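You operate a simulated robot arm through the tools that you are given. There is no shell and no other tool. Be economical: measure what you need, move in short steps, check, and stop when the job is done.

You are at the controls of a simulated two-armed robot. One attempt, no reset.

Task
Pick up the box labelled "eye wash" from the top of the site bench with one hand, pass it to the other hand and put it on the top of the head bench.

The check looks at the end state, three seconds after you hand in, the way a careful person would. Anything else that was tipped, shoved, dropped, spilled or broken makes it a failure.

Robot
Two 7-joint arms with two-finger parallel grippers on one trunk, on a base that drives. Base frame: it is fixed to the floor where the robot stands at the start and does not move with it; the origin is under the middle of the robot, x ahead of it, y to its left, z up; the surface under the hand at the start is at about z = 740. Units: mm, degrees, N and s.
The left shoulder is at the start at [110, 169, 1403], the right one opposite. With the tool pointing down near the work surface each hand reaches from about 380 to 720 mm from the robot's upright axis, wherever it stands, measured 20 degrees to its own side. Places, roughly: top of the head bench [800, -2600, 800]. Payload 1.57 kg a hand.
The tool frame of a hand sits at the grasp point between the pads (the TCP): z along the fingers, y along the line on which they close. The tips reach 30 mm beyond it. Largest opening 80 mm; finger width 17, thickness 12; the body of the gripper, 40 by 82 mm, starts 80 mm behind the TCP.
Orientation is that of the tool frame in the base frame, as [roll, pitch, yaw] about the fixed x, y, z axes, in that order (R = Rz(yaw) Ry(pitch) Rx(roll)). With the fingers straight down and closing along the base's y, the tool's x points along the base's -x, its y along +y and its z along -z.

Tools
- The arms move only by the tool arm_command. It takes "left_steps", "right_steps" or both (then of equal length, played together; a hand with none holds still); each is a list of rows, each an object of numbers (a shift or turn left out is 0, a gripper value left out holds the last): "dx", "dy", "dz": the shift along the base's x, y, z in units of 30 mm (1.0 is 30 mm); "wx", "wy", "wz": the turn, a rotation vector about the base's x, y, z in units of 8 degrees (1.0 is 8 degrees); "jaw": the finger opening in m, from 0 to 0.08. In form: [{"dx": .., "dy": .., "dz": .., "wx": .., "wy": .., "wz": .., "jaw": ..}, ...]. A call has 1 to 20 rows; each row shifts and turns the commanded pose from where the row before left it. A call with a number of a shift or a turn outside -1 to 1 is refused whole. Each row takes 0.2 s and may step no farther than 50 mm and 8.6 degrees from the row before; otherwise, or with a gripper value out of range, the whole call is refused. A pose out of reach is approached as far as the arm can. The call stops where the force on the tool passes 40 N (or 10 N more than at its start, if that is more) or the arm is blocked; 0.2 s more then pass. The fingers move at their own pace (about 72 mm/s each) and stop on an object; they squeeze with about 37 N. The grip force told is the motor's: it shows also when the fingers shut on nothing. Time passes only in rows, and 0.2 s behind the last, so rows that do not move let the fingers close. It gives the time, the measured TCP pose, the force on the tool (base axes), the opening and the grip force at its end, in the units of the frame above (readings bear some noise), with the torque about the TCP (base axes, N m) and any sound that the robot's microphone picked up, and new pictures: "pictures" is both (left out), scene, wrist or none (wrist: the cameras of the hands that moved).
- Cameras (640 x 400 px; columns grow to the right, rows downward): "scene" is now at [137.4, -3.9, 1594]; the picture's right is [-0.04, -1.00, 0.00], its down [-0.81, 0.04, -0.58] and it looks along [0.58, -0.03, -0.82] (base axes); focal length 247 px, centre (320, 200). "left" rides on the left gripper at [72, 7, -122] in its tool frame; the picture's right is [-0.09, 1.00, 0.00], its down [-0.84, -0.08, -0.54] and it looks along [-0.54, -0.05, 0.84] (tool axes); focal length 238 px, centre (320, 200). "right" rides on the right gripper at [72, -7, -122] in its tool frame; the picture's right is [0.09, 1.00, 0.00], its down [-0.84, 0.08, -0.54] and it looks along [-0.54, 0.05, 0.84] (tool axes); focal length 238 px, centre (320, 200). There is no depth. A picture from a camera that has moved, and an enlarged one, comes with that camera's place and axes in the base frame and with its lens. The place of the scene camera against the robot may be out by one fixed shift of up to 25 mm in any direction.
- raise_lower(by): slides the trunk up (or, below 0, down) by that many mm; the arms and the scene camera ride with it, the base frame stays. It gives what a move gives, with no picture.
- drive_base(legs): drives the robot by 1 to 6 legs, each [ahead, left, turn to the left] in mm, mm and degrees, along the robot's own axes; the way and the turn of a leg run together, so that a leg with both is an arc; at most 1500 mm and 180 degrees a leg. The arms and the cameras ride along, it lands a little off, and it stops where it bumps. It gives what a move gives, and a new picture of the scene camera.
- aim_head(pan, tilt): turns the head with the scene camera to pan (to the left, within 86 degrees either way) and tilt (down, from -29 to 69), counted from straight ahead of the robot. It gives what a move gives, and a new picture of the scene camera.
- zoom(camera, box): a new picture of the part [left, top, right, bottom] of that camera's present view, enlarged. It takes no simulated time.
- close_job(): hands the job in; it is judged then, once.

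Work in short steps. Places have to be worked out from the pictures, the camera data and where the tool is seen: move nearer, look again, correct. Check each grasp and each placing, and mend what went wrong. You have 120 turns and 260 pictures in all, those below and enlarged ones among them. Open the grippers and draw the arms clear of the work before you hand the job in, unless the task says otherwise; then end with one line.

The tools are called after "Call:" as a command line: name --argument value ..., lists and objects as JSON in quotes. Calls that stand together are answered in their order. arm_command: Moves the arms, as the interface text tells. Its arguments: {"type":"object","properties":{"left_steps":{"type":"array"},"right_steps":{"type":"array"},"pictures":{"type":"string","enum":["both","scene","wrist","none"]}},"required":[]} The other tools are called the same way: raise_lower (by) slides the trunk up or down; drive_base (legs) drives the base; aim_head (pan, tilt) turns the head that bears the scene camera; zoom (camera, box) takes an enlarged picture of a part of a camera's view; close_job () hands the job in.

At the start:

```text
time: 0.0
left_ee_pos: [641.9, 245.6, 1010.7]
left_tcp_rot: [-180.0, -0.2, -179.8]
left_force: [-0.5, 0.2, -0.4]
left_ft_torque: [-0.01, 0.04, 0.0]
left_grip_width: 79.9
left_grip_force: 0.0
right_ee_pos: [609.1, -401.3, 1039.4]
right_tcp_rot: [180.0, -0.1, -180.0]
right_force: [-0.2, 0.4, 0.1]
right_ft_torque: [0.02, -0.01, -0.01]
right_grip_width: 79.8
right_grip_force: 0.1
trunk travel left (down, up): [-717.0, 173.0]
robot x, y, heading: [-1.4, 3.1, -0.2]
head pan, tilt: [-2.6, 54.6]
```

scene: 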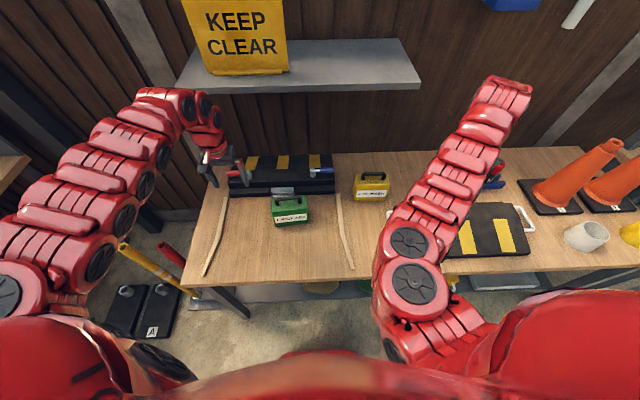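
right: 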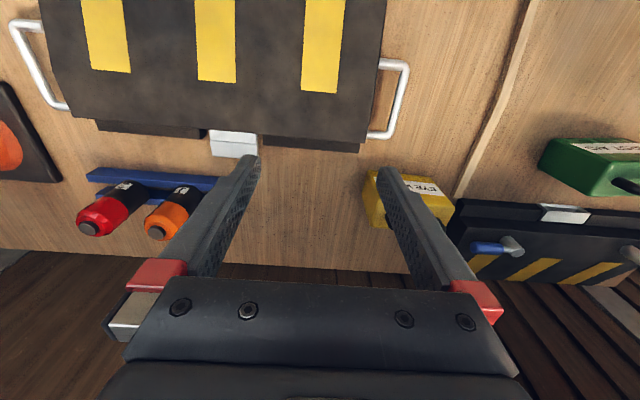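
left: 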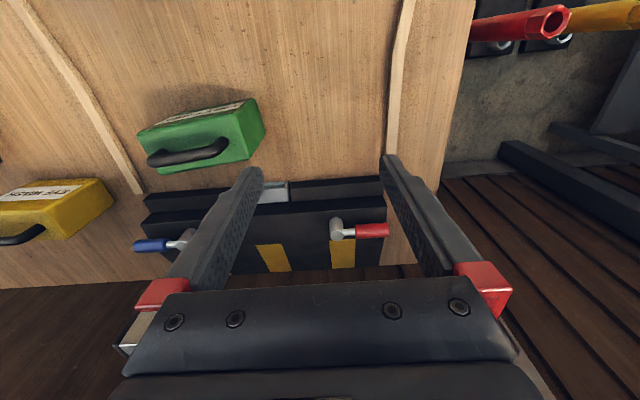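

The yellow box's label seems to start with "EYE W"; I check both boxes by zooming.

Call:
zoom --camera "scene" --box '[260, 160, 400, 240]'

Call:
zoom --camera "right" --box '[340, 120, 640, 300]'

Call:
zoom --camera "left" --box '[0, 80, 280, 260]'

```text
4.57 times, centred on (330, 200) of scene
camera zoom: at [137.4, -3.9, 1594.0], right [-0.04, -1.0, 0.0], down [-0.81, 0.04, -0.58], along [0.58, -0.03, -0.82], focal length 1129 px, centre (274, 200)
```

zoom: 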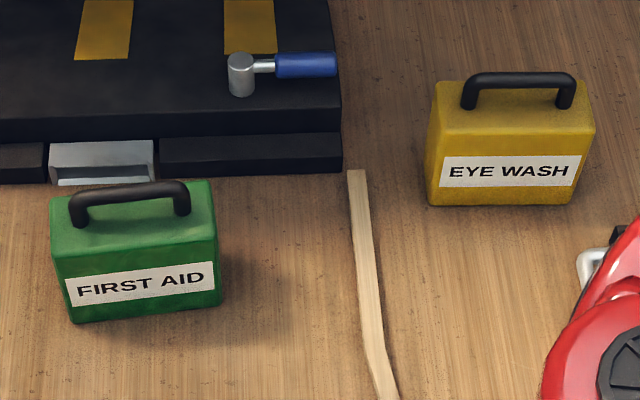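

```text
2.13 times, centred on (490, 210) of right
camera zoom: at [538.1, -405.9, 1162.2], right [-0.09, 1.0, 0.0], down [0.84, 0.08, 0.54], along [0.54, 0.05, -0.84], focal length 508 px, centre (-43, 179)
```

zoom: 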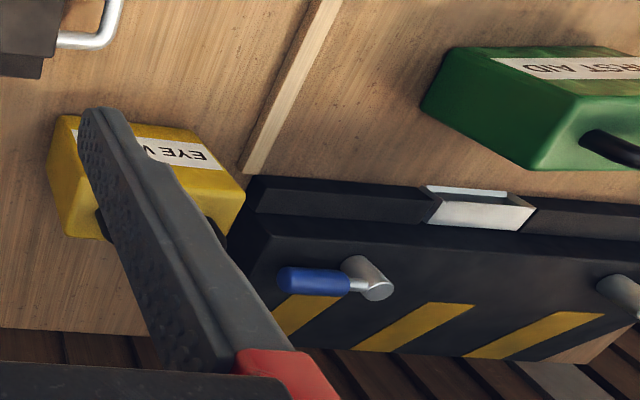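

```text
2.22 times, centred on (140, 170) of left
camera zoom: at [570.0, 252.3, 1134.4], right [0.09, 1.0, 0.0], down [0.84, -0.08, 0.54], along [0.54, -0.05, -0.84], focal length 530 px, centre (720, 267)
```

zoom: 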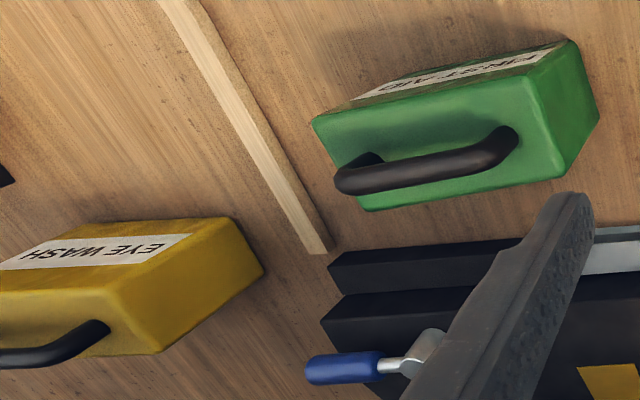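

The yellow box is EYE WASH, around x≈750, y≈-250, a bit beyond the reach. I look down to see what is in front of the base before driving closer.

Call:
aim_head --pan 0 --tilt 69

Call:
aim_head --pan -80 --tilt 30

```text
time: 0.8
left_ee_pos: [642.2, 244.4, 1011.6]
left_tcp_rot: [180.0, -0.3, -179.9]
left_force: [-0.7, -0.3, -1.1]
left_ft_torque: [-0.01, 0.01, 0.0]
left_grip_width: 80.0
left_grip_force: 0.0
right_ee_pos: [610.2, -400.1, 1039.6]
right_tcp_rot: [180.0, 0.1, 180.0]
right_force: [-0.4, -0.2, 0.5]
right_ft_torque: [-0.05, -0.03, -0.01]
right_grip_width: 80.0
right_grip_force: 0.0
trunk travel left (down, up): [-717.0, 173.0]
robot x, y, heading: [1.5, 1.9, 0.0]
head pan, tilt: [0.0, 68.8]
camera scene: at [121.0, -0.7, 1578.1], right [0.0, -1.0, 0.0], down [-0.93, 0.0, -0.36], along [0.36, 0.0, -0.93], focal length 247 px, centre (320, 200)
```

scene: 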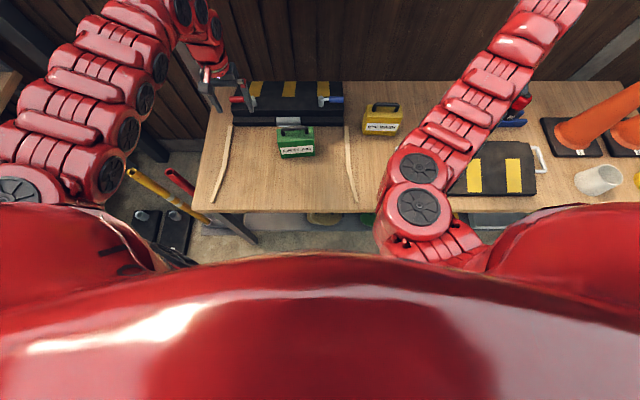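

```text
time: 2.3
left_ee_pos: [641.5, 245.2, 1011.5]
left_tcp_rot: [-180.0, -0.2, -179.9]
left_force: [-0.7, -0.6, -0.2]
left_ft_torque: [0.04, 0.01, -0.02]
left_grip_width: 80.1
left_grip_force: 0.0
right_ee_pos: [610.6, -399.5, 1040.1]
right_tcp_rot: [-180.0, 0.0, -179.9]
right_force: [0.3, 0.3, 0.1]
right_ft_torque: [-0.01, 0.01, 0.0]
right_grip_width: 79.9
right_grip_force: 0.1
trunk travel left (down, up): [-717.0, 173.0]
robot x, y, heading: [0.5, 0.2, 0.1]
head pan, tilt: [-80.0, 30.0]
camera scene: at [80.8, -89.7, 1629.5], right [-0.98, -0.17, 0.0], down [-0.09, 0.49, -0.87], along [0.15, -0.85, -0.5], focal length 247 px, centre (320, 200)
```

scene: 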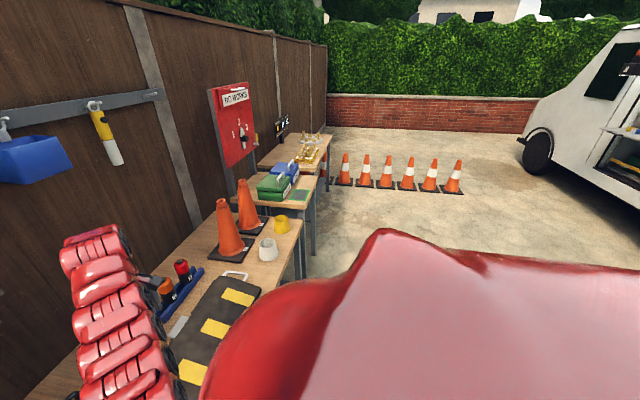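

Benches are lined up to the right; the projected [800,-2600,800] is near pixel (294,147). I zoom there.

Call:
zoom --camera "scene" --box '[220, 100, 380, 220]'

```text
3.33 times, centred on (300, 160) of scene
camera zoom: at [80.8, -89.7, 1629.5], right [-0.98, -0.17, 0.0], down [-0.09, 0.49, -0.87], along [0.15, -0.85, -0.5], focal length 823 px, centre (387, 333)
```

zoom: 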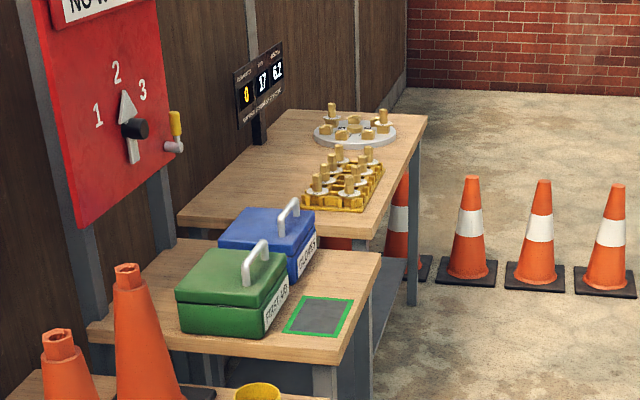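

The head bench is the third one (brass pieces on top). I return the view to the site bench and drive a little nearer.

Call:
aim_head --pan -15 --tilt 50

Call:
drive_base --legs '[[110, 0, 0]]'

```text
time: 3.6
left_ee_pos: [641.0, 245.9, 1011.0]
left_tcp_rot: [180.0, -0.1, -179.9]
left_force: [0.9, 0.3, 0.0]
left_ft_torque: [-0.01, -0.01, -0.02]
left_grip_width: 80.0
left_grip_force: 0.1
right_ee_pos: [609.6, -400.0, 1040.6]
right_tcp_rot: [-179.9, 0.0, 179.9]
right_force: [-0.1, 0.4, 0.9]
right_ft_torque: [-0.01, 0.03, 0.0]
right_grip_width: 80.0
right_grip_force: 0.0
trunk travel left (down, up): [-717.0, 173.0]
robot x, y, heading: [0.4, 2.9, 0.0]
head pan, tilt: [-15.0, 50.0]
camera scene: at [139.4, -20.7, 1600.0], right [-0.26, -0.97, 0.0], down [-0.74, 0.2, -0.64], along [0.62, -0.17, -0.77], focal length 247 px, centre (320, 200)
```

scene: 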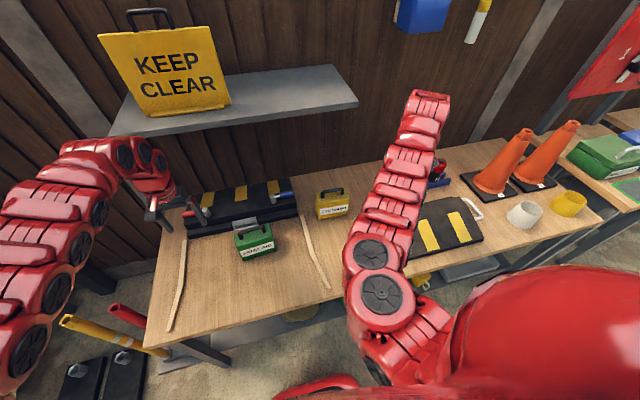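

```text
time: 4.8
left_ee_pos: [752.2, 244.3, 1011.6]
left_tcp_rot: [-180.0, -0.1, -179.9]
left_force: [0.4, 0.6, -0.3]
left_ft_torque: [0.03, -0.03, -0.01]
left_grip_width: 80.0
left_grip_force: 0.1
right_ee_pos: [719.4, -400.5, 1041.9]
right_tcp_rot: [-180.0, 0.0, 179.8]
right_force: [-0.2, 0.3, 0.1]
right_ft_torque: [0.02, 0.0, -0.02]
right_grip_width: 79.9
right_grip_force: 0.1
trunk travel left (down, up): [-717.0, 173.0]
robot x, y, heading: [110.8, 1.0, -0.2]
head pan, tilt: [-15.0, 50.0]
camera scene: at [250.0, -20.8, 1600.1], right [-0.26, -0.97, 0.0], down [-0.74, 0.2, -0.64], along [0.62, -0.17, -0.77], focal length 247 px, centre (320, 200)
```

scene: 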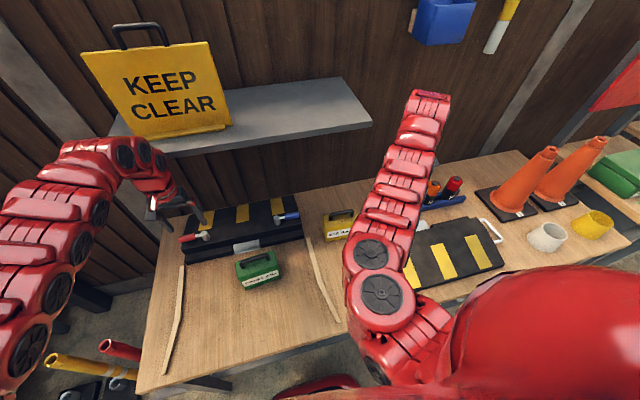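

Shelf front edge triangulates to about x≈800, z≈1207, so I must keep the wrist low and behind it near the box. First bring the right hand back and over for a view of the box.

Call:
arm_command --right_steps '[{"dx": -1, "dy": 0.5}, {"dx": -1, "dy": 0.7}, {"dx": -1, "dy": 0.8}, {"dx": -0.8, "dy": 1, "dz": -0.4}, {"dy": 1, "dz": -0.5}, {"dy": 1, "dz": -0.5}, {}]' --pictures "both"

```text
time: 6.5
left_ee_pos: [752.9, 244.5, 1012.2]
left_tcp_rot: [-179.9, -0.2, -179.8]
left_force: [0.4, 0.4, -0.1]
left_ft_torque: [-0.01, 0.02, 0.02]
left_grip_width: 80.1
left_grip_force: 0.0
right_ee_pos: [709.7, -386.2, 1035.1]
right_tcp_rot: [180.0, -0.1, 179.9]
right_force: [-0.3, 0.2, -1.2]
right_ft_torque: [0.01, 0.0, -0.04]
right_grip_width: 80.0
right_grip_force: 0.1
right hand out of reach, approached as far as the arm can: row 1, 2, 3, 4, 5, 6
trunk travel left (down, up): [-717.0, 173.0]
robot x, y, heading: [110.2, -6.6, -0.0]
head pan, tilt: [-15.0, 50.0]
camera scene: at [250.7, -20.5, 1600.0], right [-0.26, -0.97, 0.0], down [-0.74, 0.2, -0.64], along [0.62, -0.17, -0.77], focal length 247 px, centre (320, 200)
camera right: at [638.8, -391.7, 1157.2], right [-0.09, 1.0, 0.0], down [0.84, 0.08, 0.54], along [0.54, 0.05, -0.84], focal length 238 px, centre (320, 200)
```

scene: 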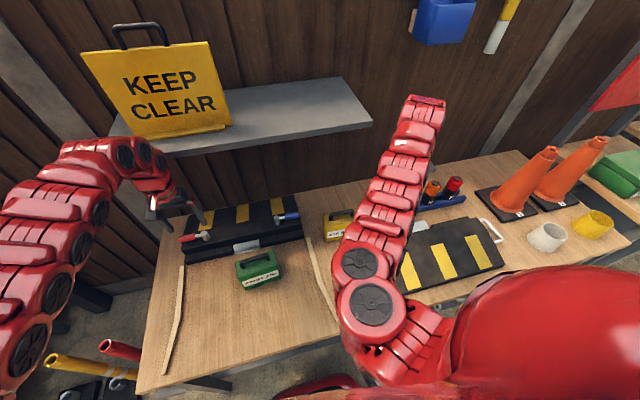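
right: 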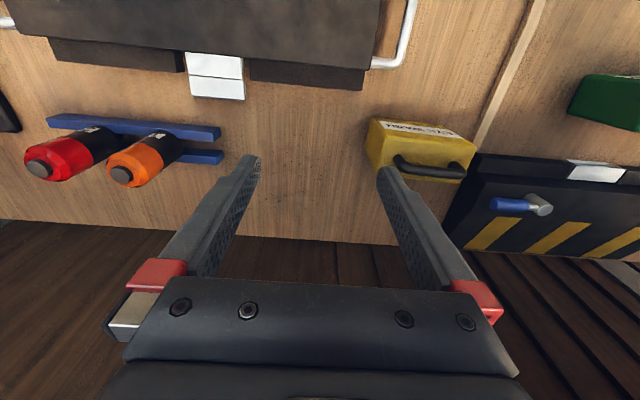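

Retracting at that height is out of reach; I try moving left and slightly down from here instead.

Call:
arm_command --right_steps '[{"dz": -1}, {"dz": -1}, {"dy": 0.5, "dz": -0.5}, {"dy": 1}]' --pictures "wrist"

```text
time: 7.5
left_ee_pos: [753.2, 245.5, 1010.7]
left_tcp_rot: [-179.9, -0.3, -179.9]
left_force: [-0.5, 0.6, -0.4]
left_ft_torque: [0.02, -0.04, -0.02]
left_grip_width: 80.1
left_grip_force: 0.1
right_ee_pos: [712.6, -351.0, 959.9]
right_tcp_rot: [-179.9, -0.1, -180.0]
right_force: [0.3, -0.8, 0.1]
right_ft_torque: [-0.01, 0.04, 0.02]
right_grip_width: 80.1
right_grip_force: 0.0
right hand out of reach, approached as far as the arm can: row 4
trunk travel left (down, up): [-717.0, 173.0]
robot x, y, heading: [112.2, -1.4, -0.4]
head pan, tilt: [-15.0, 50.0]
camera right: at [640.6, -356.2, 1081.3], right [-0.09, 1.0, 0.0], down [0.84, 0.08, 0.54], along [0.54, 0.05, -0.84], focal length 238 px, centre (320, 200)
```

right: 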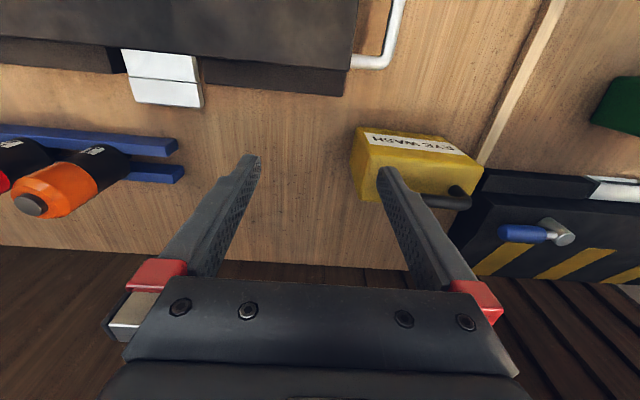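

The box is partially hidden by the finger; zooming for measurement.

Call:
zoom --camera "right" --box '[320, 100, 520, 225]'

Call:
zoom --camera "left" --box '[0, 60, 320, 260]'

```text
3.20 times, centred on (420, 162) of right
camera zoom: at [640.6, -356.2, 1081.3], right [-0.09, 1.0, 0.0], down [0.84, 0.08, 0.54], along [0.54, 0.05, -0.84], focal length 763 px, centre (0, 320)
```

zoom: 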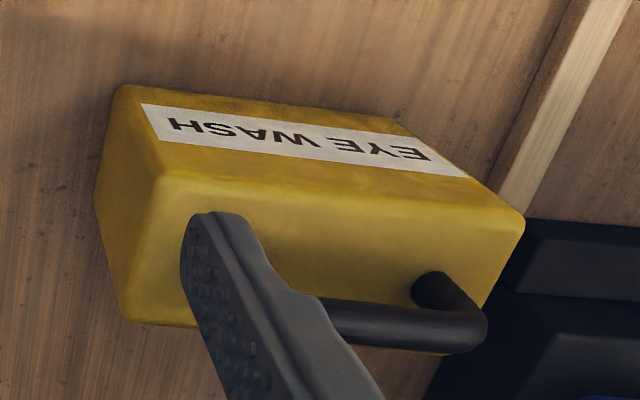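

```text
2.00 times, centred on (160, 160) of left
camera zoom: at [681.4, 252.0, 1134.4], right [0.09, 1.0, 0.0], down [0.84, -0.08, 0.54], along [0.54, -0.05, -0.84], focal length 477 px, centre (640, 280)
```

zoom: 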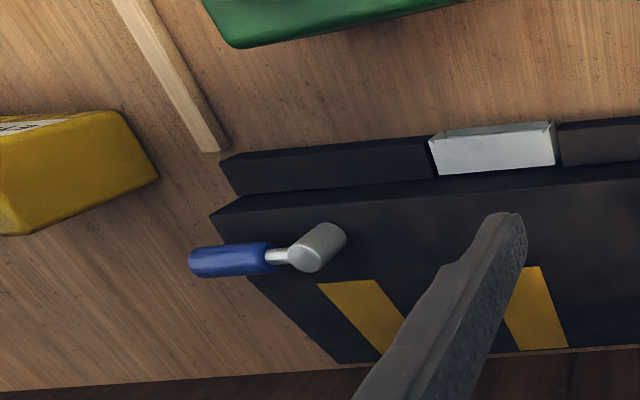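

From the views: box front face x≈733, back ≈788, y from -295 to -167, top z≈845, handle bar at x≈760, z≈880. I'll grip the handle, closing along x; rotate the right hand by +90° about z first.

Call:
arm_command --right_steps '[{"wz": 0.94}, {"wz": 0.94}, {"wz": 0.94}, {"wz": 0.94}, {"wz": 0.94}, {"wz": 0.94}, {"wz": 0.94}, {"wz": 0.94}, {"wz": 0.94}, {"wz": 0.94}, {"wz": 0.94}, {"wz": 0.91}, {}]' --pictures "both"

```text
time: 10.2
left_ee_pos: [752.9, 244.6, 1011.6]
left_tcp_rot: [179.9, -0.2, -179.9]
left_force: [0.2, -0.2, 0.6]
left_ft_torque: [0.0, -0.01, -0.03]
left_grip_width: 80.2
left_grip_force: 0.1
right_ee_pos: [714.0, -350.6, 959.9]
right_tcp_rot: [179.9, 0.0, -90.0]
right_force: [-0.7, 0.3, -0.8]
right_ft_torque: [0.02, 0.03, 0.0]
right_grip_width: 80.2
right_grip_force: 0.0
trunk travel left (down, up): [-717.0, 173.0]
robot x, y, heading: [113.6, 1.1, -0.4]
head pan, tilt: [-15.0, 50.0]
camera scene: at [250.6, -20.8, 1600.0], right [-0.26, -0.97, 0.0], down [-0.74, 0.2, -0.64], along [0.62, -0.17, -0.77], focal length 247 px, centre (320, 200)
camera right: at [720.7, -422.1, 1081.6], right [-1.0, -0.09, 0.0], down [-0.08, 0.84, 0.54], along [-0.05, 0.54, -0.84], focal length 238 px, centre (320, 200)
```

scene: 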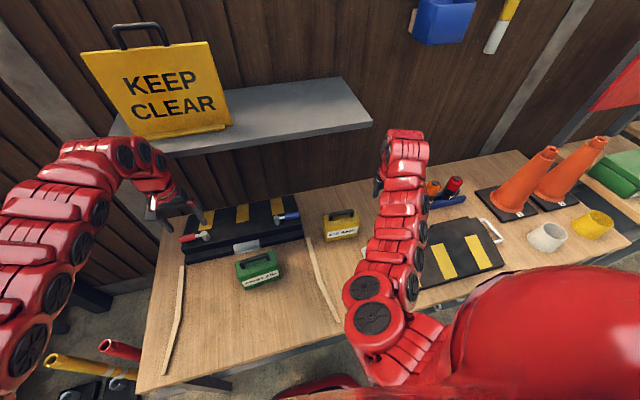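
right: 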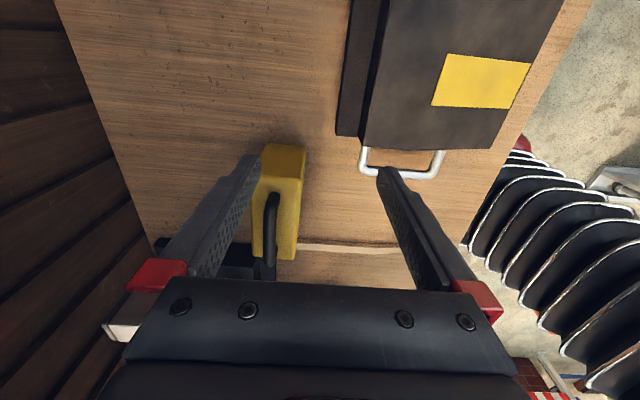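

Rotated well. Move toward above the handle at (758,-235), slightly lower (tips still above handle).

Call:
arm_command --right_steps '[{"dx": 0.5, "dy": 0.7}, {"dx": 0.5, "dy": 0.8}, {"dx": 0.5, "dy": 0.8}, {"dy": 0.8}, {"dy": 0.8, "dz": -0.3}, {}]' --pictures "both"

```text
time: 11.7
left_ee_pos: [752.1, 244.9, 1010.6]
left_tcp_rot: [179.9, -0.1, -179.9]
left_force: [-0.3, -0.3, -0.5]
left_ft_torque: [-0.01, 0.02, -0.01]
left_grip_width: 80.0
left_grip_force: 0.1
right_ee_pos: [758.2, -233.2, 951.5]
right_tcp_rot: [-179.9, -0.1, -90.1]
right_force: [-0.6, 0.5, -0.2]
right_ft_torque: [0.02, 0.04, -0.03]
right_grip_width: 79.9
right_grip_force: 0.1
trunk travel left (down, up): [-717.0, 173.0]
robot x, y, heading: [111.3, -1.6, -0.3]
head pan, tilt: [-15.0, 50.0]
camera scene: at [250.6, -21.0, 1600.0], right [-0.26, -0.97, 0.0], down [-0.74, 0.2, -0.64], along [0.62, -0.17, -0.77], focal length 247 px, centre (320, 200)
camera right: at [764.6, -304.8, 1073.1], right [-1.0, -0.09, 0.0], down [-0.08, 0.84, 0.54], along [-0.05, 0.54, -0.84], focal length 238 px, centre (320, 200)
```

scene: 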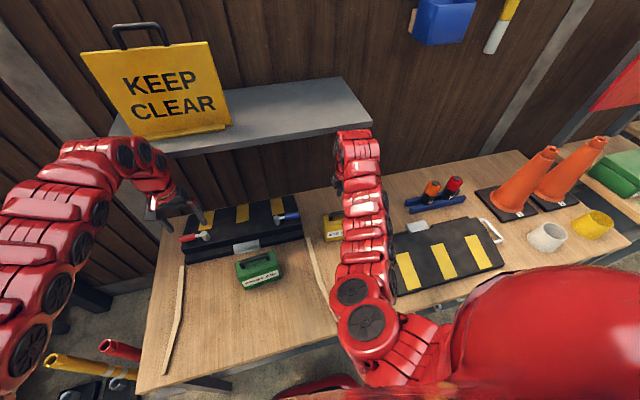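
right: 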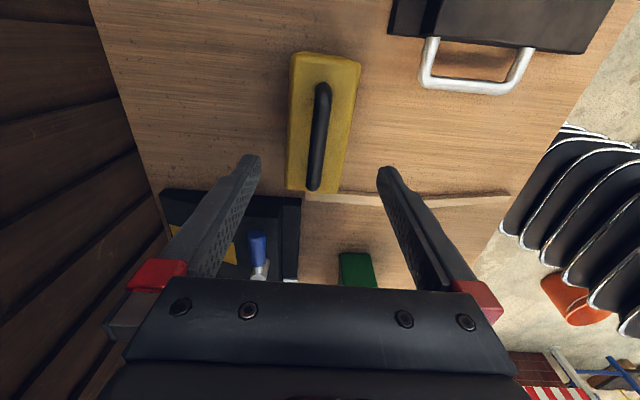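

Handle bar lies along y at x≈761, centre y≈-238. I lower to TCP z≈890 with a small correction and look.

Call:
arm_command --right_steps '[{"dx": 0.1, "dy": -0.15, "dz": -0.5}, {"dz": -0.7}, {"dz": -0.8}, {}]' --pictures "both"

```text
time: 12.7
left_ee_pos: [752.6, 244.5, 1011.6]
left_tcp_rot: [-179.9, -0.2, -179.9]
left_force: [0.3, 0.3, 0.3]
left_ft_torque: [0.01, -0.05, 0.0]
left_grip_width: 79.8
left_grip_force: 0.1
right_ee_pos: [761.3, -236.9, 891.0]
right_tcp_rot: [180.0, 0.0, -90.1]
right_force: [-0.7, -0.5, 1.2]
right_ft_torque: [-0.01, -0.01, -0.01]
right_grip_width: 79.8
right_grip_force: 0.0
trunk travel left (down, up): [-717.0, 173.0]
robot x, y, heading: [109.3, 2.7, -0.2]
head pan, tilt: [-15.0, 50.0]
camera scene: at [250.5, -20.7, 1600.0], right [-0.26, -0.97, 0.0], down [-0.74, 0.2, -0.64], along [0.62, -0.17, -0.77], focal length 247 px, centre (320, 200)
camera right: at [767.8, -308.1, 1013.0], right [-1.0, -0.09, 0.0], down [-0.08, 0.84, 0.54], along [-0.05, 0.54, -0.84], focal length 238 px, centre (320, 200)
```

scene: 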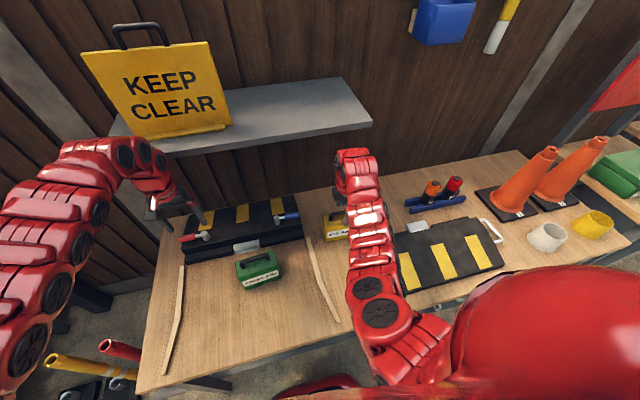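
right: 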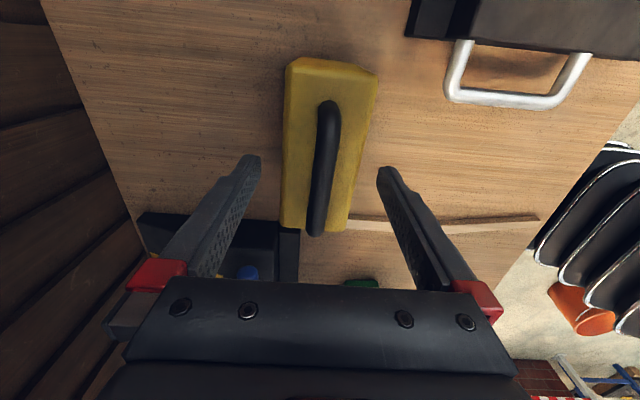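

Handle height confirmed about 880. Lower 8 mm and close.

Call:
arm_command --right_steps '[{"dz": -0.27}, {}, {"jaw": 0.0}, {}, {}, {}, {}]' --pictures "wrist"

```text
time: 14.2
left_ee_pos: [753.9, 244.1, 1011.6]
left_tcp_rot: [-180.0, -0.2, -179.9]
left_force: [0.4, -0.2, 0.4]
left_ft_torque: [0.02, -0.03, 0.02]
left_grip_width: 79.8
left_grip_force: 0.0
right_ee_pos: [761.8, -236.2, 882.5]
right_tcp_rot: [-180.0, -0.1, -90.1]
right_force: [0.0, -1.1, 0.1]
right_ft_torque: [-0.07, 0.02, 0.0]
right_grip_width: 13.5
right_grip_force: 31.0
trunk travel left (down, up): [-717.0, 173.0]
robot x, y, heading: [115.3, -1.1, 0.2]
head pan, tilt: [-15.0, 50.0]
camera right: at [768.5, -307.8, 1004.3], right [-1.0, -0.09, 0.0], down [-0.08, 0.84, 0.54], along [-0.05, 0.54, -0.84], focal length 238 px, centre (320, 200)
```

right: 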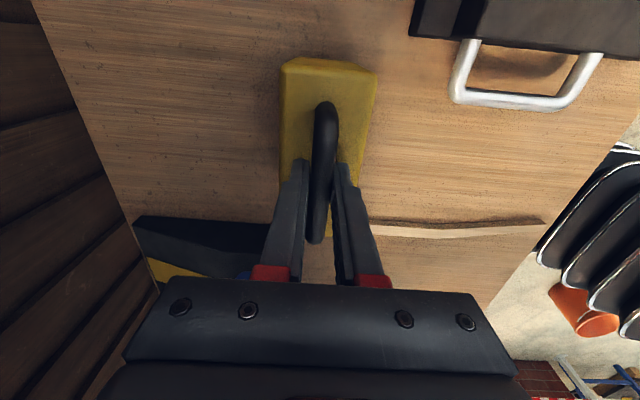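

Gripped at 13.5 mm. Lift 45 mm.

Call:
arm_command --right_steps '[{"dz": 0.3}, {"dz": 0.5}, {"dz": 0.7}, {}]' --pictures "both"

```text
time: 15.2
left_ee_pos: [753.5, 244.4, 1011.3]
left_tcp_rot: [-180.0, -0.3, -179.9]
left_force: [-0.2, -1.2, -0.2]
left_ft_torque: [0.03, 0.03, 0.02]
left_grip_width: 80.1
left_grip_force: 0.0
right_ee_pos: [761.4, -239.1, 925.6]
right_tcp_rot: [179.9, 0.1, -90.1]
right_force: [-0.3, -0.3, -5.1]
right_ft_torque: [0.01, 0.0, 0.02]
right_grip_width: 13.7
right_grip_force: 30.2
trunk travel left (down, up): [-717.0, 173.0]
robot x, y, heading: [111.3, -2.7, 0.0]
head pan, tilt: [-15.0, 50.0]
camera scene: at [251.6, -21.8, 1599.9], right [-0.26, -0.97, 0.0], down [-0.74, 0.2, -0.64], along [0.62, -0.17, -0.77], focal length 247 px, centre (320, 200)
camera right: at [769.1, -308.6, 1047.7], right [-1.0, -0.09, 0.0], down [-0.08, 0.84, 0.54], along [-0.05, 0.54, -0.84], focal length 238 px, centre (320, 200)
```

scene: 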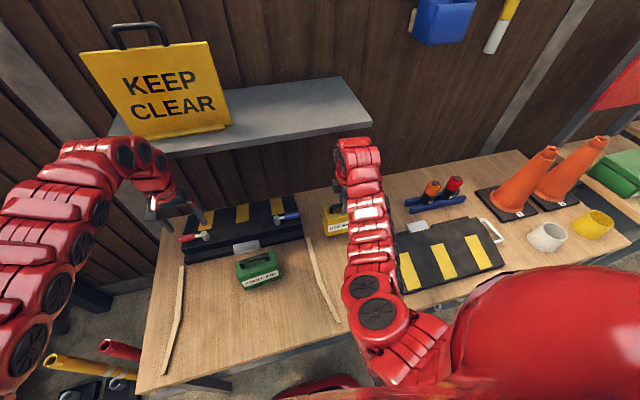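
right: 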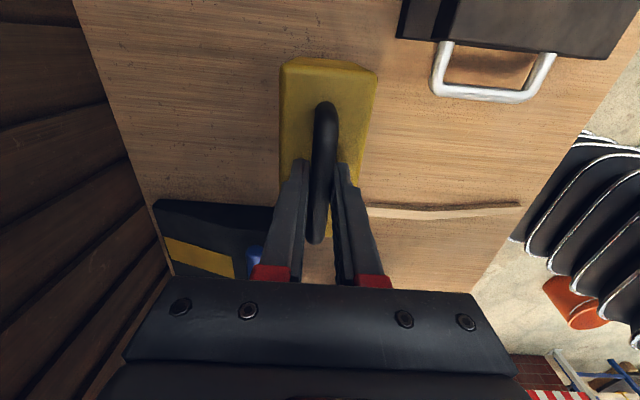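

Box (≈0.5 kg) hangs securely and is clear of the bench. Drive straight back to get the hands clear of the bench and shelf.

Call:
drive_base --legs '[[-250, 0, 0], [-250, 0, 0]]'

Call:
aim_head --pan 0 --tilt 50

```text
time: 18.5
left_ee_pos: [245.4, 243.8, 1009.8]
left_tcp_rot: [-179.9, -0.3, 180.0]
left_force: [0.1, 0.1, -0.5]
left_ft_torque: [0.02, 0.02, -0.01]
left_grip_width: 79.9
left_grip_force: 0.2
right_ee_pos: [254.7, -238.1, 926.5]
right_tcp_rot: [-180.0, 0.0, -90.1]
right_force: [0.3, 0.8, -4.8]
right_ft_torque: [-0.02, 0.06, -0.01]
right_grip_width: 13.6
right_grip_force: 30.4
trunk travel left (down, up): [-717.0, 173.0]
robot x, y, heading: [-398.0, -0.6, 0.1]
head pan, tilt: [-15.0, 50.0]
camera scene: at [-256.8, -21.1, 1599.8], right [-0.26, -0.97, 0.0], down [-0.74, 0.2, -0.64], along [0.62, -0.17, -0.77], focal length 247 px, centre (320, 200)
```

scene: 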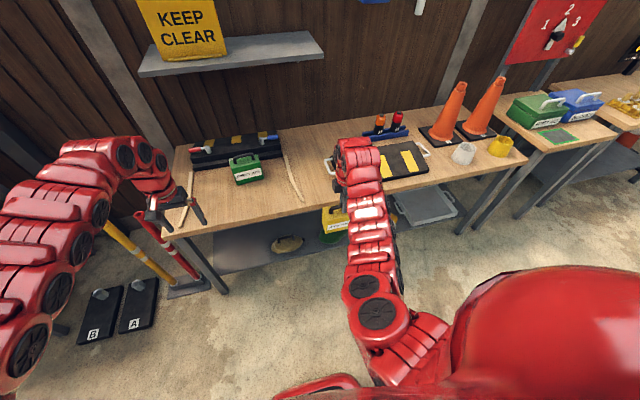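

```text
time: 19.3
left_ee_pos: [244.6, 243.5, 1011.5]
left_tcp_rot: [-180.0, -0.2, 180.0]
left_force: [-0.9, 0.1, 0.6]
left_ft_torque: [0.0, -0.01, 0.0]
left_grip_width: 80.2
left_grip_force: 0.1
right_ee_pos: [254.3, -238.0, 925.9]
right_tcp_rot: [179.9, 0.0, -90.1]
right_force: [0.7, -0.2, -4.4]
right_ft_torque: [-0.04, 0.08, 0.01]
right_grip_width: 13.8
right_grip_force: 30.3
trunk travel left (down, up): [-717.0, 173.0]
robot x, y, heading: [-400.6, -2.0, -0.2]
head pan, tilt: [0.0, 50.0]
camera scene: at [-254.6, -1.4, 1599.9], right [0.0, -1.0, 0.0], down [-0.77, 0.0, -0.64], along [0.64, 0.0, -0.77], focal length 247 px, centre (320, 200)
```

scene: 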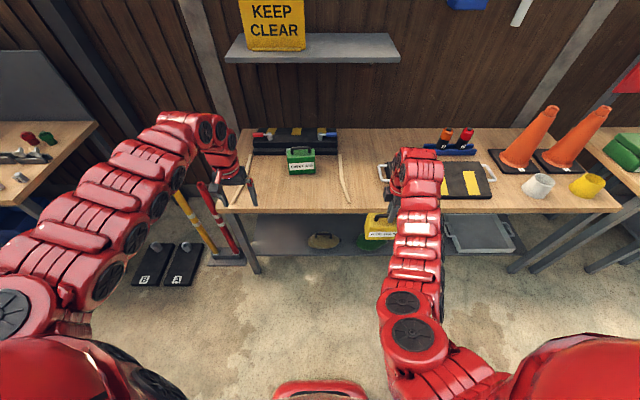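

Hands are clear over the floor. Turn the left hand -90° about z and tilt it 45° toward the right, while bringing the right hand and box toward the middle.

Call:
arm_command --left_steps '[{"wz": -0.94}, {"wz": -0.94}, {"wz": -0.94}, {"wz": -0.94}, {"wz": -0.94}, {"wz": -0.94}, {"wz": -0.94}, {"wz": -0.94}, {"wz": -0.94}, {"wz": -0.94}, {"wz": -0.94}, {"wz": -0.91}, {"wx": -0.94}, {"wx": -0.94}, {"wx": -0.94}, {"wx": -0.94}, {"wx": -0.94}, {"wx": -0.92}, {}]' --right_steps '[{"dy": 0.3}, {"dy": 0.3}, {"dy": 0.3}, {"dy": 0.3}, {"dy": 0.3}, {"dy": 0.3}, {"dy": 0.3}, {"dy": 0.3}, {"dy": 0.3}, {"dy": 0.3}, {"dy": 0.3}, {"dy": 0.3}, {"dy": 0.3}, {"dy": 0.3}, {"dy": 0.3}, {}, {}, {}, {}]' --pictures "both"

```text
time: 23.3
left_ee_pos: [244.0, 241.8, 1010.2]
left_tcp_rot: [-179.8, 44.8, 90.1]
left_force: [-0.1, 0.0, 0.5]
left_ft_torque: [0.04, -0.03, 0.0]
left_grip_width: 80.2
left_grip_force: 0.1
right_ee_pos: [252.4, -103.1, 925.6]
right_tcp_rot: [-180.0, 0.0, -90.1]
right_force: [0.7, -0.3, -5.4]
right_ft_torque: [0.01, 0.06, -0.06]
right_grip_width: 13.5
right_grip_force: 29.9
trunk travel left (down, up): [-717.0, 173.0]
robot x, y, heading: [-399.8, 1.9, -0.0]
head pan, tilt: [0.0, 50.0]
camera scene: at [-254.7, -1.5, 1599.9], right [0.0, -1.0, 0.0], down [-0.77, 0.0, -0.64], along [0.64, 0.0, -0.77], focal length 247 px, centre (320, 200)
camera right: at [259.9, -173.9, 1047.6], right [-1.0, -0.09, 0.0], down [-0.08, 0.84, 0.54], along [-0.05, 0.54, -0.84], focal length 238 px, centre (320, 200)
camera left: at [251.4, 380.7, 1048.1], right [1.0, -0.07, 0.06], down [-0.08, -0.21, 0.97], along [-0.05, -0.97, -0.22], focal length 238 px, centre (320, 200)
```

scene: 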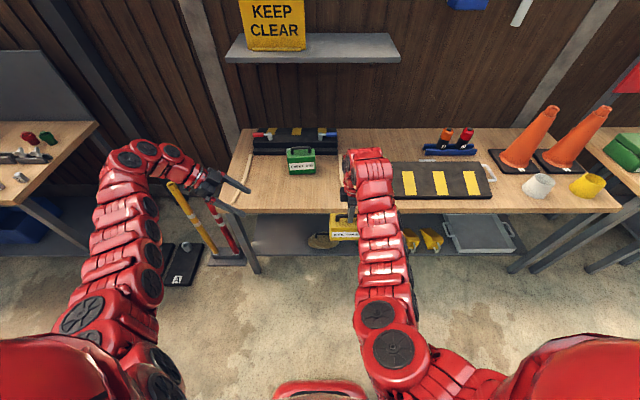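
right: 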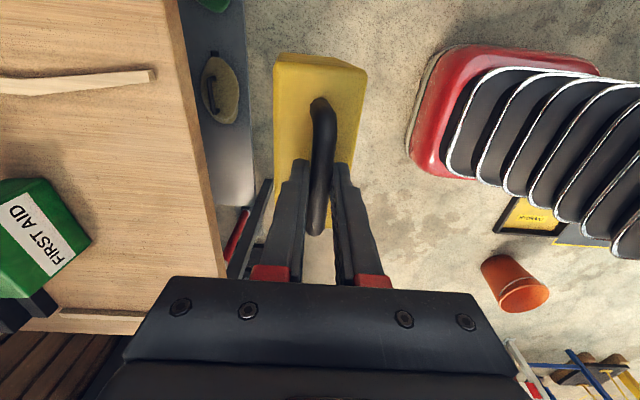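
left: 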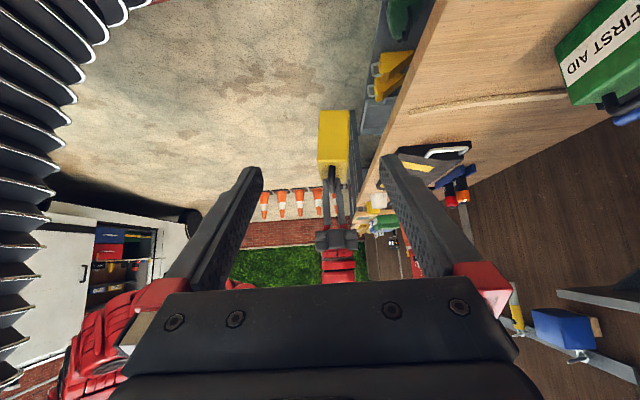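

Both in position. Zoom in the left camera to check box's end position.

Call:
zoom --camera "left" --box '[280, 90, 400, 260]'

```text
2.35 times, centred on (340, 175) of left
camera zoom: at [251.4, 380.7, 1048.1], right [1.0, -0.07, 0.06], down [-0.08, -0.21, 0.97], along [-0.05, -0.97, -0.22], focal length 561 px, centre (273, 259)
```

zoom: 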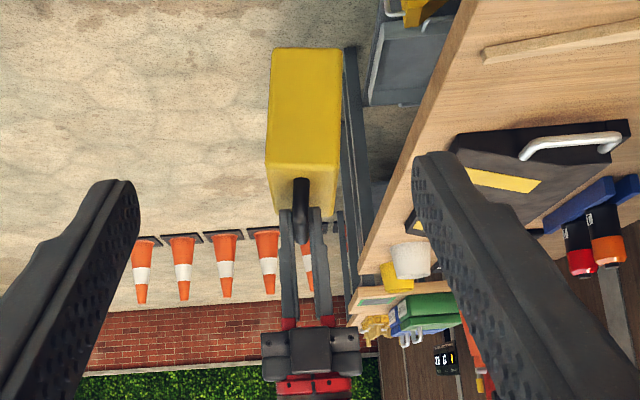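

Box end face is at y≈-40, centre x≈263 at mid-height, z≈780–885. Move left to a pre-approach pose 120 mm back along its finger axis.

Call:
arm_command --left_steps '[{"dx": 0.07, "dy": -0.84, "dz": -0.345}, {"dx": 0.07, "dy": -0.84, "dz": -0.345}, {"dx": 0.07, "dy": -0.84, "dz": -0.345}, {"dx": 0.07, "dy": -0.84, "dz": -0.345}, {"dx": 0.07, "dy": -0.84, "dz": -0.345}, {"dx": 0.07, "dy": -0.84, "dz": -0.345}, {"dx": 0.07, "dy": -0.84, "dz": -0.345}, {"dx": 0.07, "dy": -0.84, "dz": -0.345}, {"dx": 0.07, "dy": -0.84, "dz": -0.345}, {}]' --pictures "both"

```text
time: 25.5
left_ee_pos: [262.7, 17.4, 917.8]
left_tcp_rot: [-179.7, 44.7, 90.0]
left_force: [-0.1, -0.1, 0.1]
left_ft_torque: [0.02, 0.01, 0.0]
left_grip_width: 79.9
left_grip_force: 0.0
right_ee_pos: [254.5, -101.8, 926.4]
right_tcp_rot: [180.0, -0.1, -90.1]
right_force: [-0.1, -0.5, -6.5]
right_ft_torque: [-0.06, 0.05, -0.03]
right_grip_width: 13.4
right_grip_force: 30.5
trunk travel left (down, up): [-717.0, 173.0]
robot x, y, heading: [-397.8, -2.7, -0.3]
head pan, tilt: [0.0, 50.0]
camera scene: at [-254.7, -0.6, 1599.9], right [0.0, -1.0, 0.0], down [-0.77, 0.0, -0.64], along [0.64, 0.0, -0.77], focal length 247 px, centre (320, 200)
camera left: at [269.0, 154.4, 954.4], right [1.0, -0.07, 0.06], down [-0.08, -0.21, 0.97], along [-0.05, -0.97, -0.22], focal length 238 px, centre (320, 200)
```

scene: 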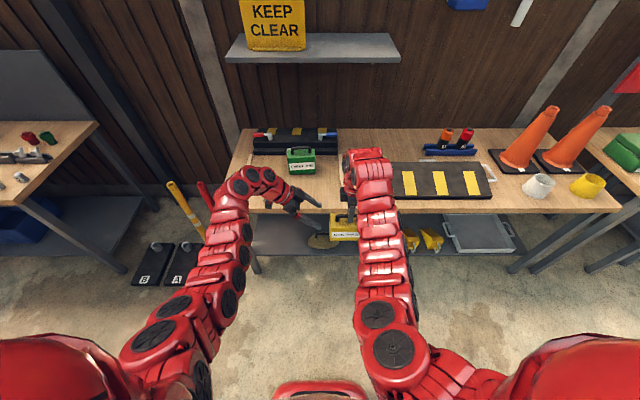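
left: 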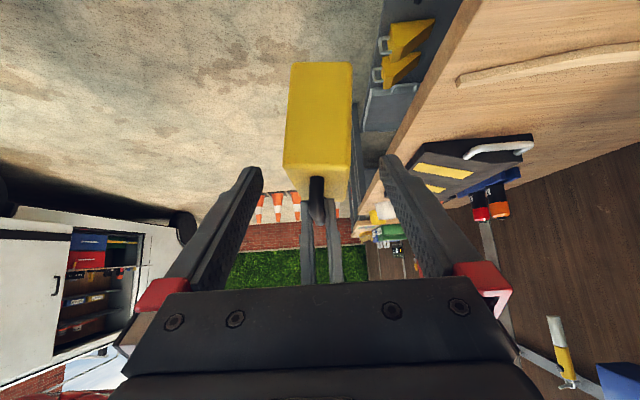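

Aligned: box face centre x≈262, z≈829. Advance 116 mm along the fingers.

Call:
arm_command --left_steps '[{"dy": -0.46, "dz": -0.46}, {"dy": -0.46, "dz": -0.46}, {"dy": -0.46, "dz": -0.46}, {"dy": -0.46, "dz": -0.46}, {"dy": -0.46, "dz": -0.46}, {"dy": -0.46, "dz": -0.46}, {}]' --pictures "both"

```text
time: 27.1
left_ee_pos: [262.7, -66.4, 835.9]
left_tcp_rot: [-179.8, 44.7, 90.2]
left_force: [-0.2, 0.7, -0.4]
left_ft_torque: [-0.02, -0.05, 0.01]
left_grip_width: 79.7
left_grip_force: 0.0
right_ee_pos: [253.5, -101.4, 925.2]
right_tcp_rot: [180.0, -0.1, -90.0]
right_force: [0.2, -0.3, -6.3]
right_ft_torque: [0.01, 0.03, 0.0]
right_grip_width: 13.6
right_grip_force: 30.2
trunk travel left (down, up): [-717.0, 173.0]
robot x, y, heading: [-393.8, 1.2, 0.0]
head pan, tilt: [0.0, 50.0]
camera scene: at [-254.8, -0.5, 1599.9], right [0.0, -1.0, 0.0], down [-0.77, 0.0, -0.64], along [0.64, 0.0, -0.77], focal length 247 px, centre (320, 200)
camera left: at [269.8, 71.6, 872.9], right [1.0, -0.06, 0.06], down [-0.08, -0.21, 0.97], along [-0.05, -0.97, -0.22], focal length 238 px, centre (320, 200)
```

scene: 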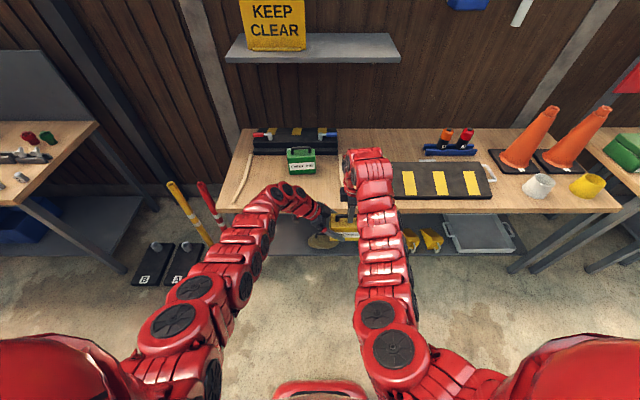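
left: 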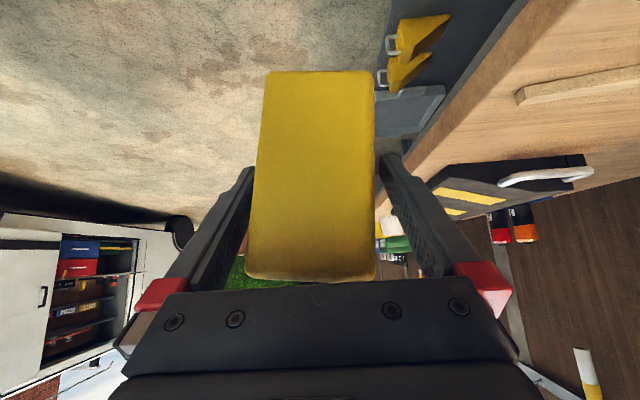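

The fingers straddle the box, about 30 mm past its end face. Close the left hand.

Call:
arm_command --left_steps '[{"jaw": 0.0}, {}, {}, {}, {}]' --pictures "wrist"

```text
time: 28.3
left_ee_pos: [261.6, -66.1, 836.0]
left_tcp_rot: [-179.8, 44.7, 89.9]
left_force: [-24.1, 9.3, 7.0]
left_ft_torque: [-0.96, -1.78, -0.39]
left_grip_width: 61.8
left_grip_force: 37.3
right_ee_pos: [254.4, -103.8, 927.0]
right_tcp_rot: [-180.0, -0.1, -90.1]
right_force: [24.2, -8.6, -12.4]
right_ft_torque: [-0.1, -0.25, -0.58]
right_grip_width: 14.6
right_grip_force: 30.7
trunk travel left (down, up): [-717.0, 173.0]
robot x, y, heading: [-399.1, 0.9, -0.1]
head pan, tilt: [0.0, 50.0]
camera left: at [269.5, 70.9, 872.6], right [1.0, -0.07, 0.06], down [-0.08, -0.21, 0.97], along [-0.05, -0.97, -0.22], focal length 238 px, centre (320, 200)
```

left: 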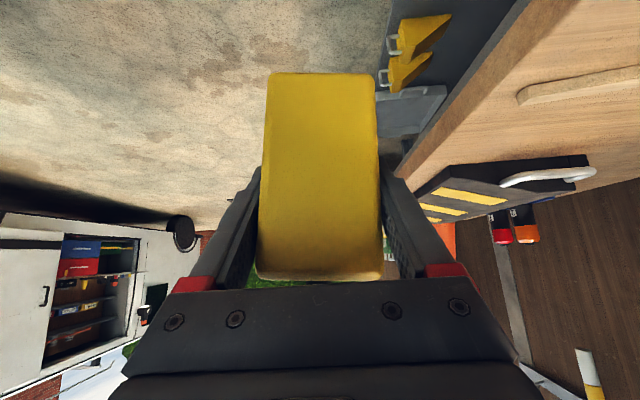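

Only the -x finger presses (lateral force -24 N); shift left hand a few mm in -x to centre on the box.

Call:
arm_command --left_steps '[{"dx": -0.1}, {"dx": -0.1}, {}]' --pictures "wrist"

```text
time: 29.1
left_ee_pos: [257.6, -65.1, 837.3]
left_tcp_rot: [179.9, 44.7, 90.1]
left_force: [-2.2, 3.9, -5.4]
left_ft_torque: [0.47, -0.3, 0.34]
left_grip_width: 61.0
left_grip_force: 36.8
right_ee_pos: [252.8, -102.1, 925.7]
right_tcp_rot: [179.9, 0.0, -90.0]
right_force: [1.4, -3.8, -0.2]
right_ft_torque: [-0.63, 0.15, -0.44]
right_grip_width: 14.0
right_grip_force: 30.1
trunk travel left (down, up): [-717.0, 173.0]
robot x, y, heading: [-397.0, -2.3, 0.0]
head pan, tilt: [0.0, 50.0]
camera left: at [264.7, 71.5, 872.9], right [1.0, -0.06, 0.06], down [-0.08, -0.21, 0.97], along [-0.05, -0.97, -0.22], focal length 238 px, centre (320, 200)
```

left: 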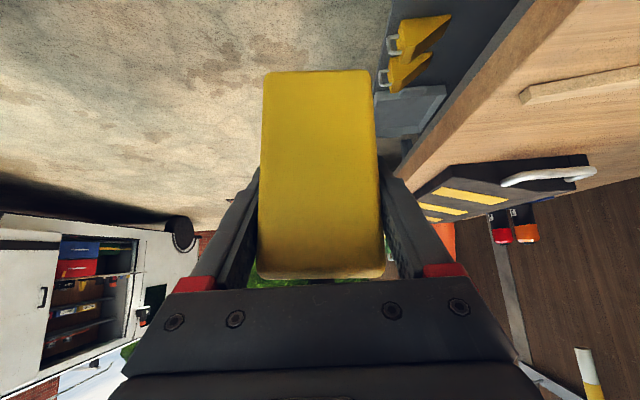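

Forces are balanced; the box is about 61 mm deep and firmly held by the left. Release the right hand.

Call:
arm_command --right_steps '[{"jaw": 0.03}, {"jaw": 0.08}, {}, {}, {}]' --pictures "both"

```text
time: 30.3
left_ee_pos: [257.6, -65.3, 836.2]
left_tcp_rot: [-179.8, 44.7, 90.1]
left_force: [0.1, -0.6, -5.1]
left_ft_torque: [0.18, 0.01, 0.01]
left_grip_width: 61.0
left_grip_force: 36.8
right_ee_pos: [252.8, -103.5, 925.3]
right_tcp_rot: [-180.0, 0.0, -90.1]
right_force: [0.3, 0.4, -0.2]
right_ft_torque: [-0.02, 0.01, 0.02]
right_grip_width: 80.0
right_grip_force: 0.0
trunk travel left (down, up): [-717.0, 173.0]
robot x, y, heading: [-400.0, -0.7, 0.1]
head pan, tilt: [0.0, 50.0]
camera scene: at [-254.5, -1.1, 1599.9], right [0.0, -1.0, 0.0], down [-0.77, 0.0, -0.64], along [0.64, 0.0, -0.77], focal length 247 px, centre (320, 200)
camera right: at [260.0, -173.6, 1047.6], right [-1.0, -0.09, 0.0], down [-0.08, 0.84, 0.54], along [-0.05, 0.54, -0.84], focal length 238 px, centre (320, 200)
```

scene: 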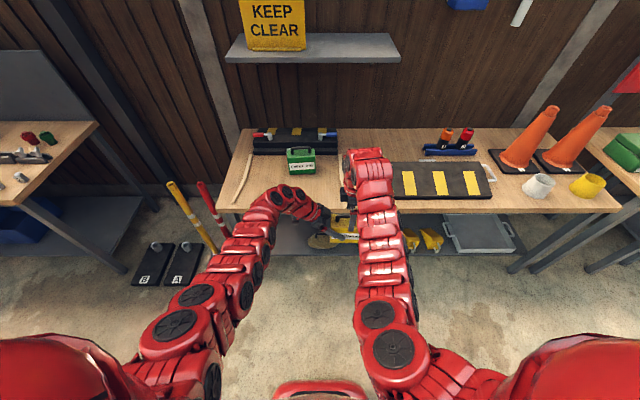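
right: 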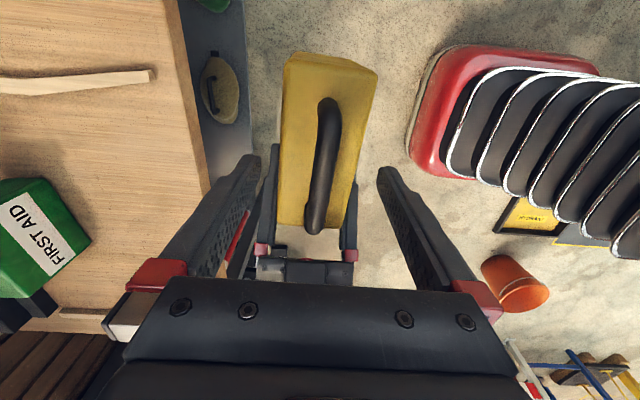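

Left carries the box alone (5 N). Withdraw the right hand up and to the right.

Call:
arm_command --right_steps '[{"dz": 0.6}, {"dz": 0.6, "dy": -0.3}, {"dz": 0.5, "dy": -0.8}, {"dy": -1}, {"dy": -1}, {"dy": -1}, {"dy": -1}, {"dy": -1}, {"dy": -1}, {}]' --pictures "both"

```text
time: 32.5
left_ee_pos: [256.6, -66.1, 836.6]
left_tcp_rot: [-179.9, 44.9, 90.1]
left_force: [0.0, 0.5, -5.2]
left_ft_torque: [0.2, -0.02, 0.03]
left_grip_width: 60.9
left_grip_force: 37.0
right_ee_pos: [254.7, -315.4, 976.2]
right_tcp_rot: [-180.0, -0.1, -90.1]
right_force: [0.0, -0.3, 0.4]
right_ft_torque: [-0.02, 0.03, 0.01]
right_grip_width: 80.1
right_grip_force: 0.1
trunk travel left (down, up): [-717.0, 173.0]
robot x, y, heading: [-395.4, -2.0, -0.0]
head pan, tilt: [0.0, 50.0]
camera scene: at [-254.6, -0.3, 1599.9], right [0.0, -1.0, 0.0], down [-0.77, 0.0, -0.64], along [0.64, 0.0, -0.77], focal length 247 px, centre (320, 200)
camera right: at [261.8, -386.6, 1098.3], right [-1.0, -0.09, 0.0], down [-0.08, 0.84, 0.54], along [-0.05, 0.54, -0.84], focal length 238 px, centre (320, 200)
```

scene: 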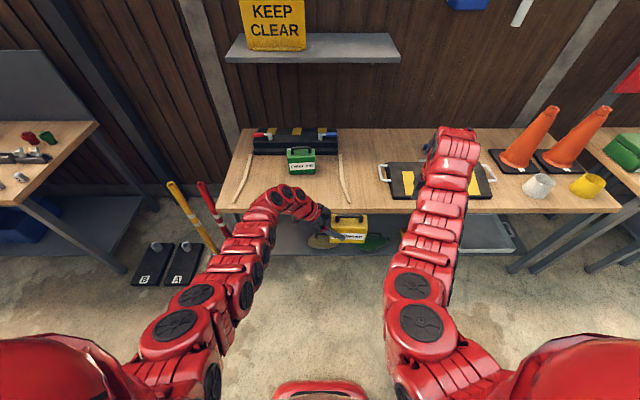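
right: 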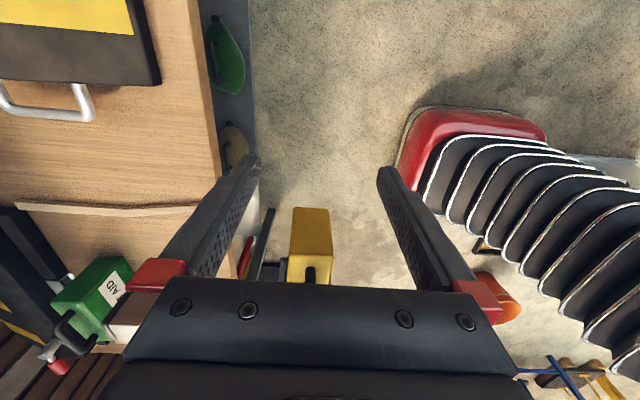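

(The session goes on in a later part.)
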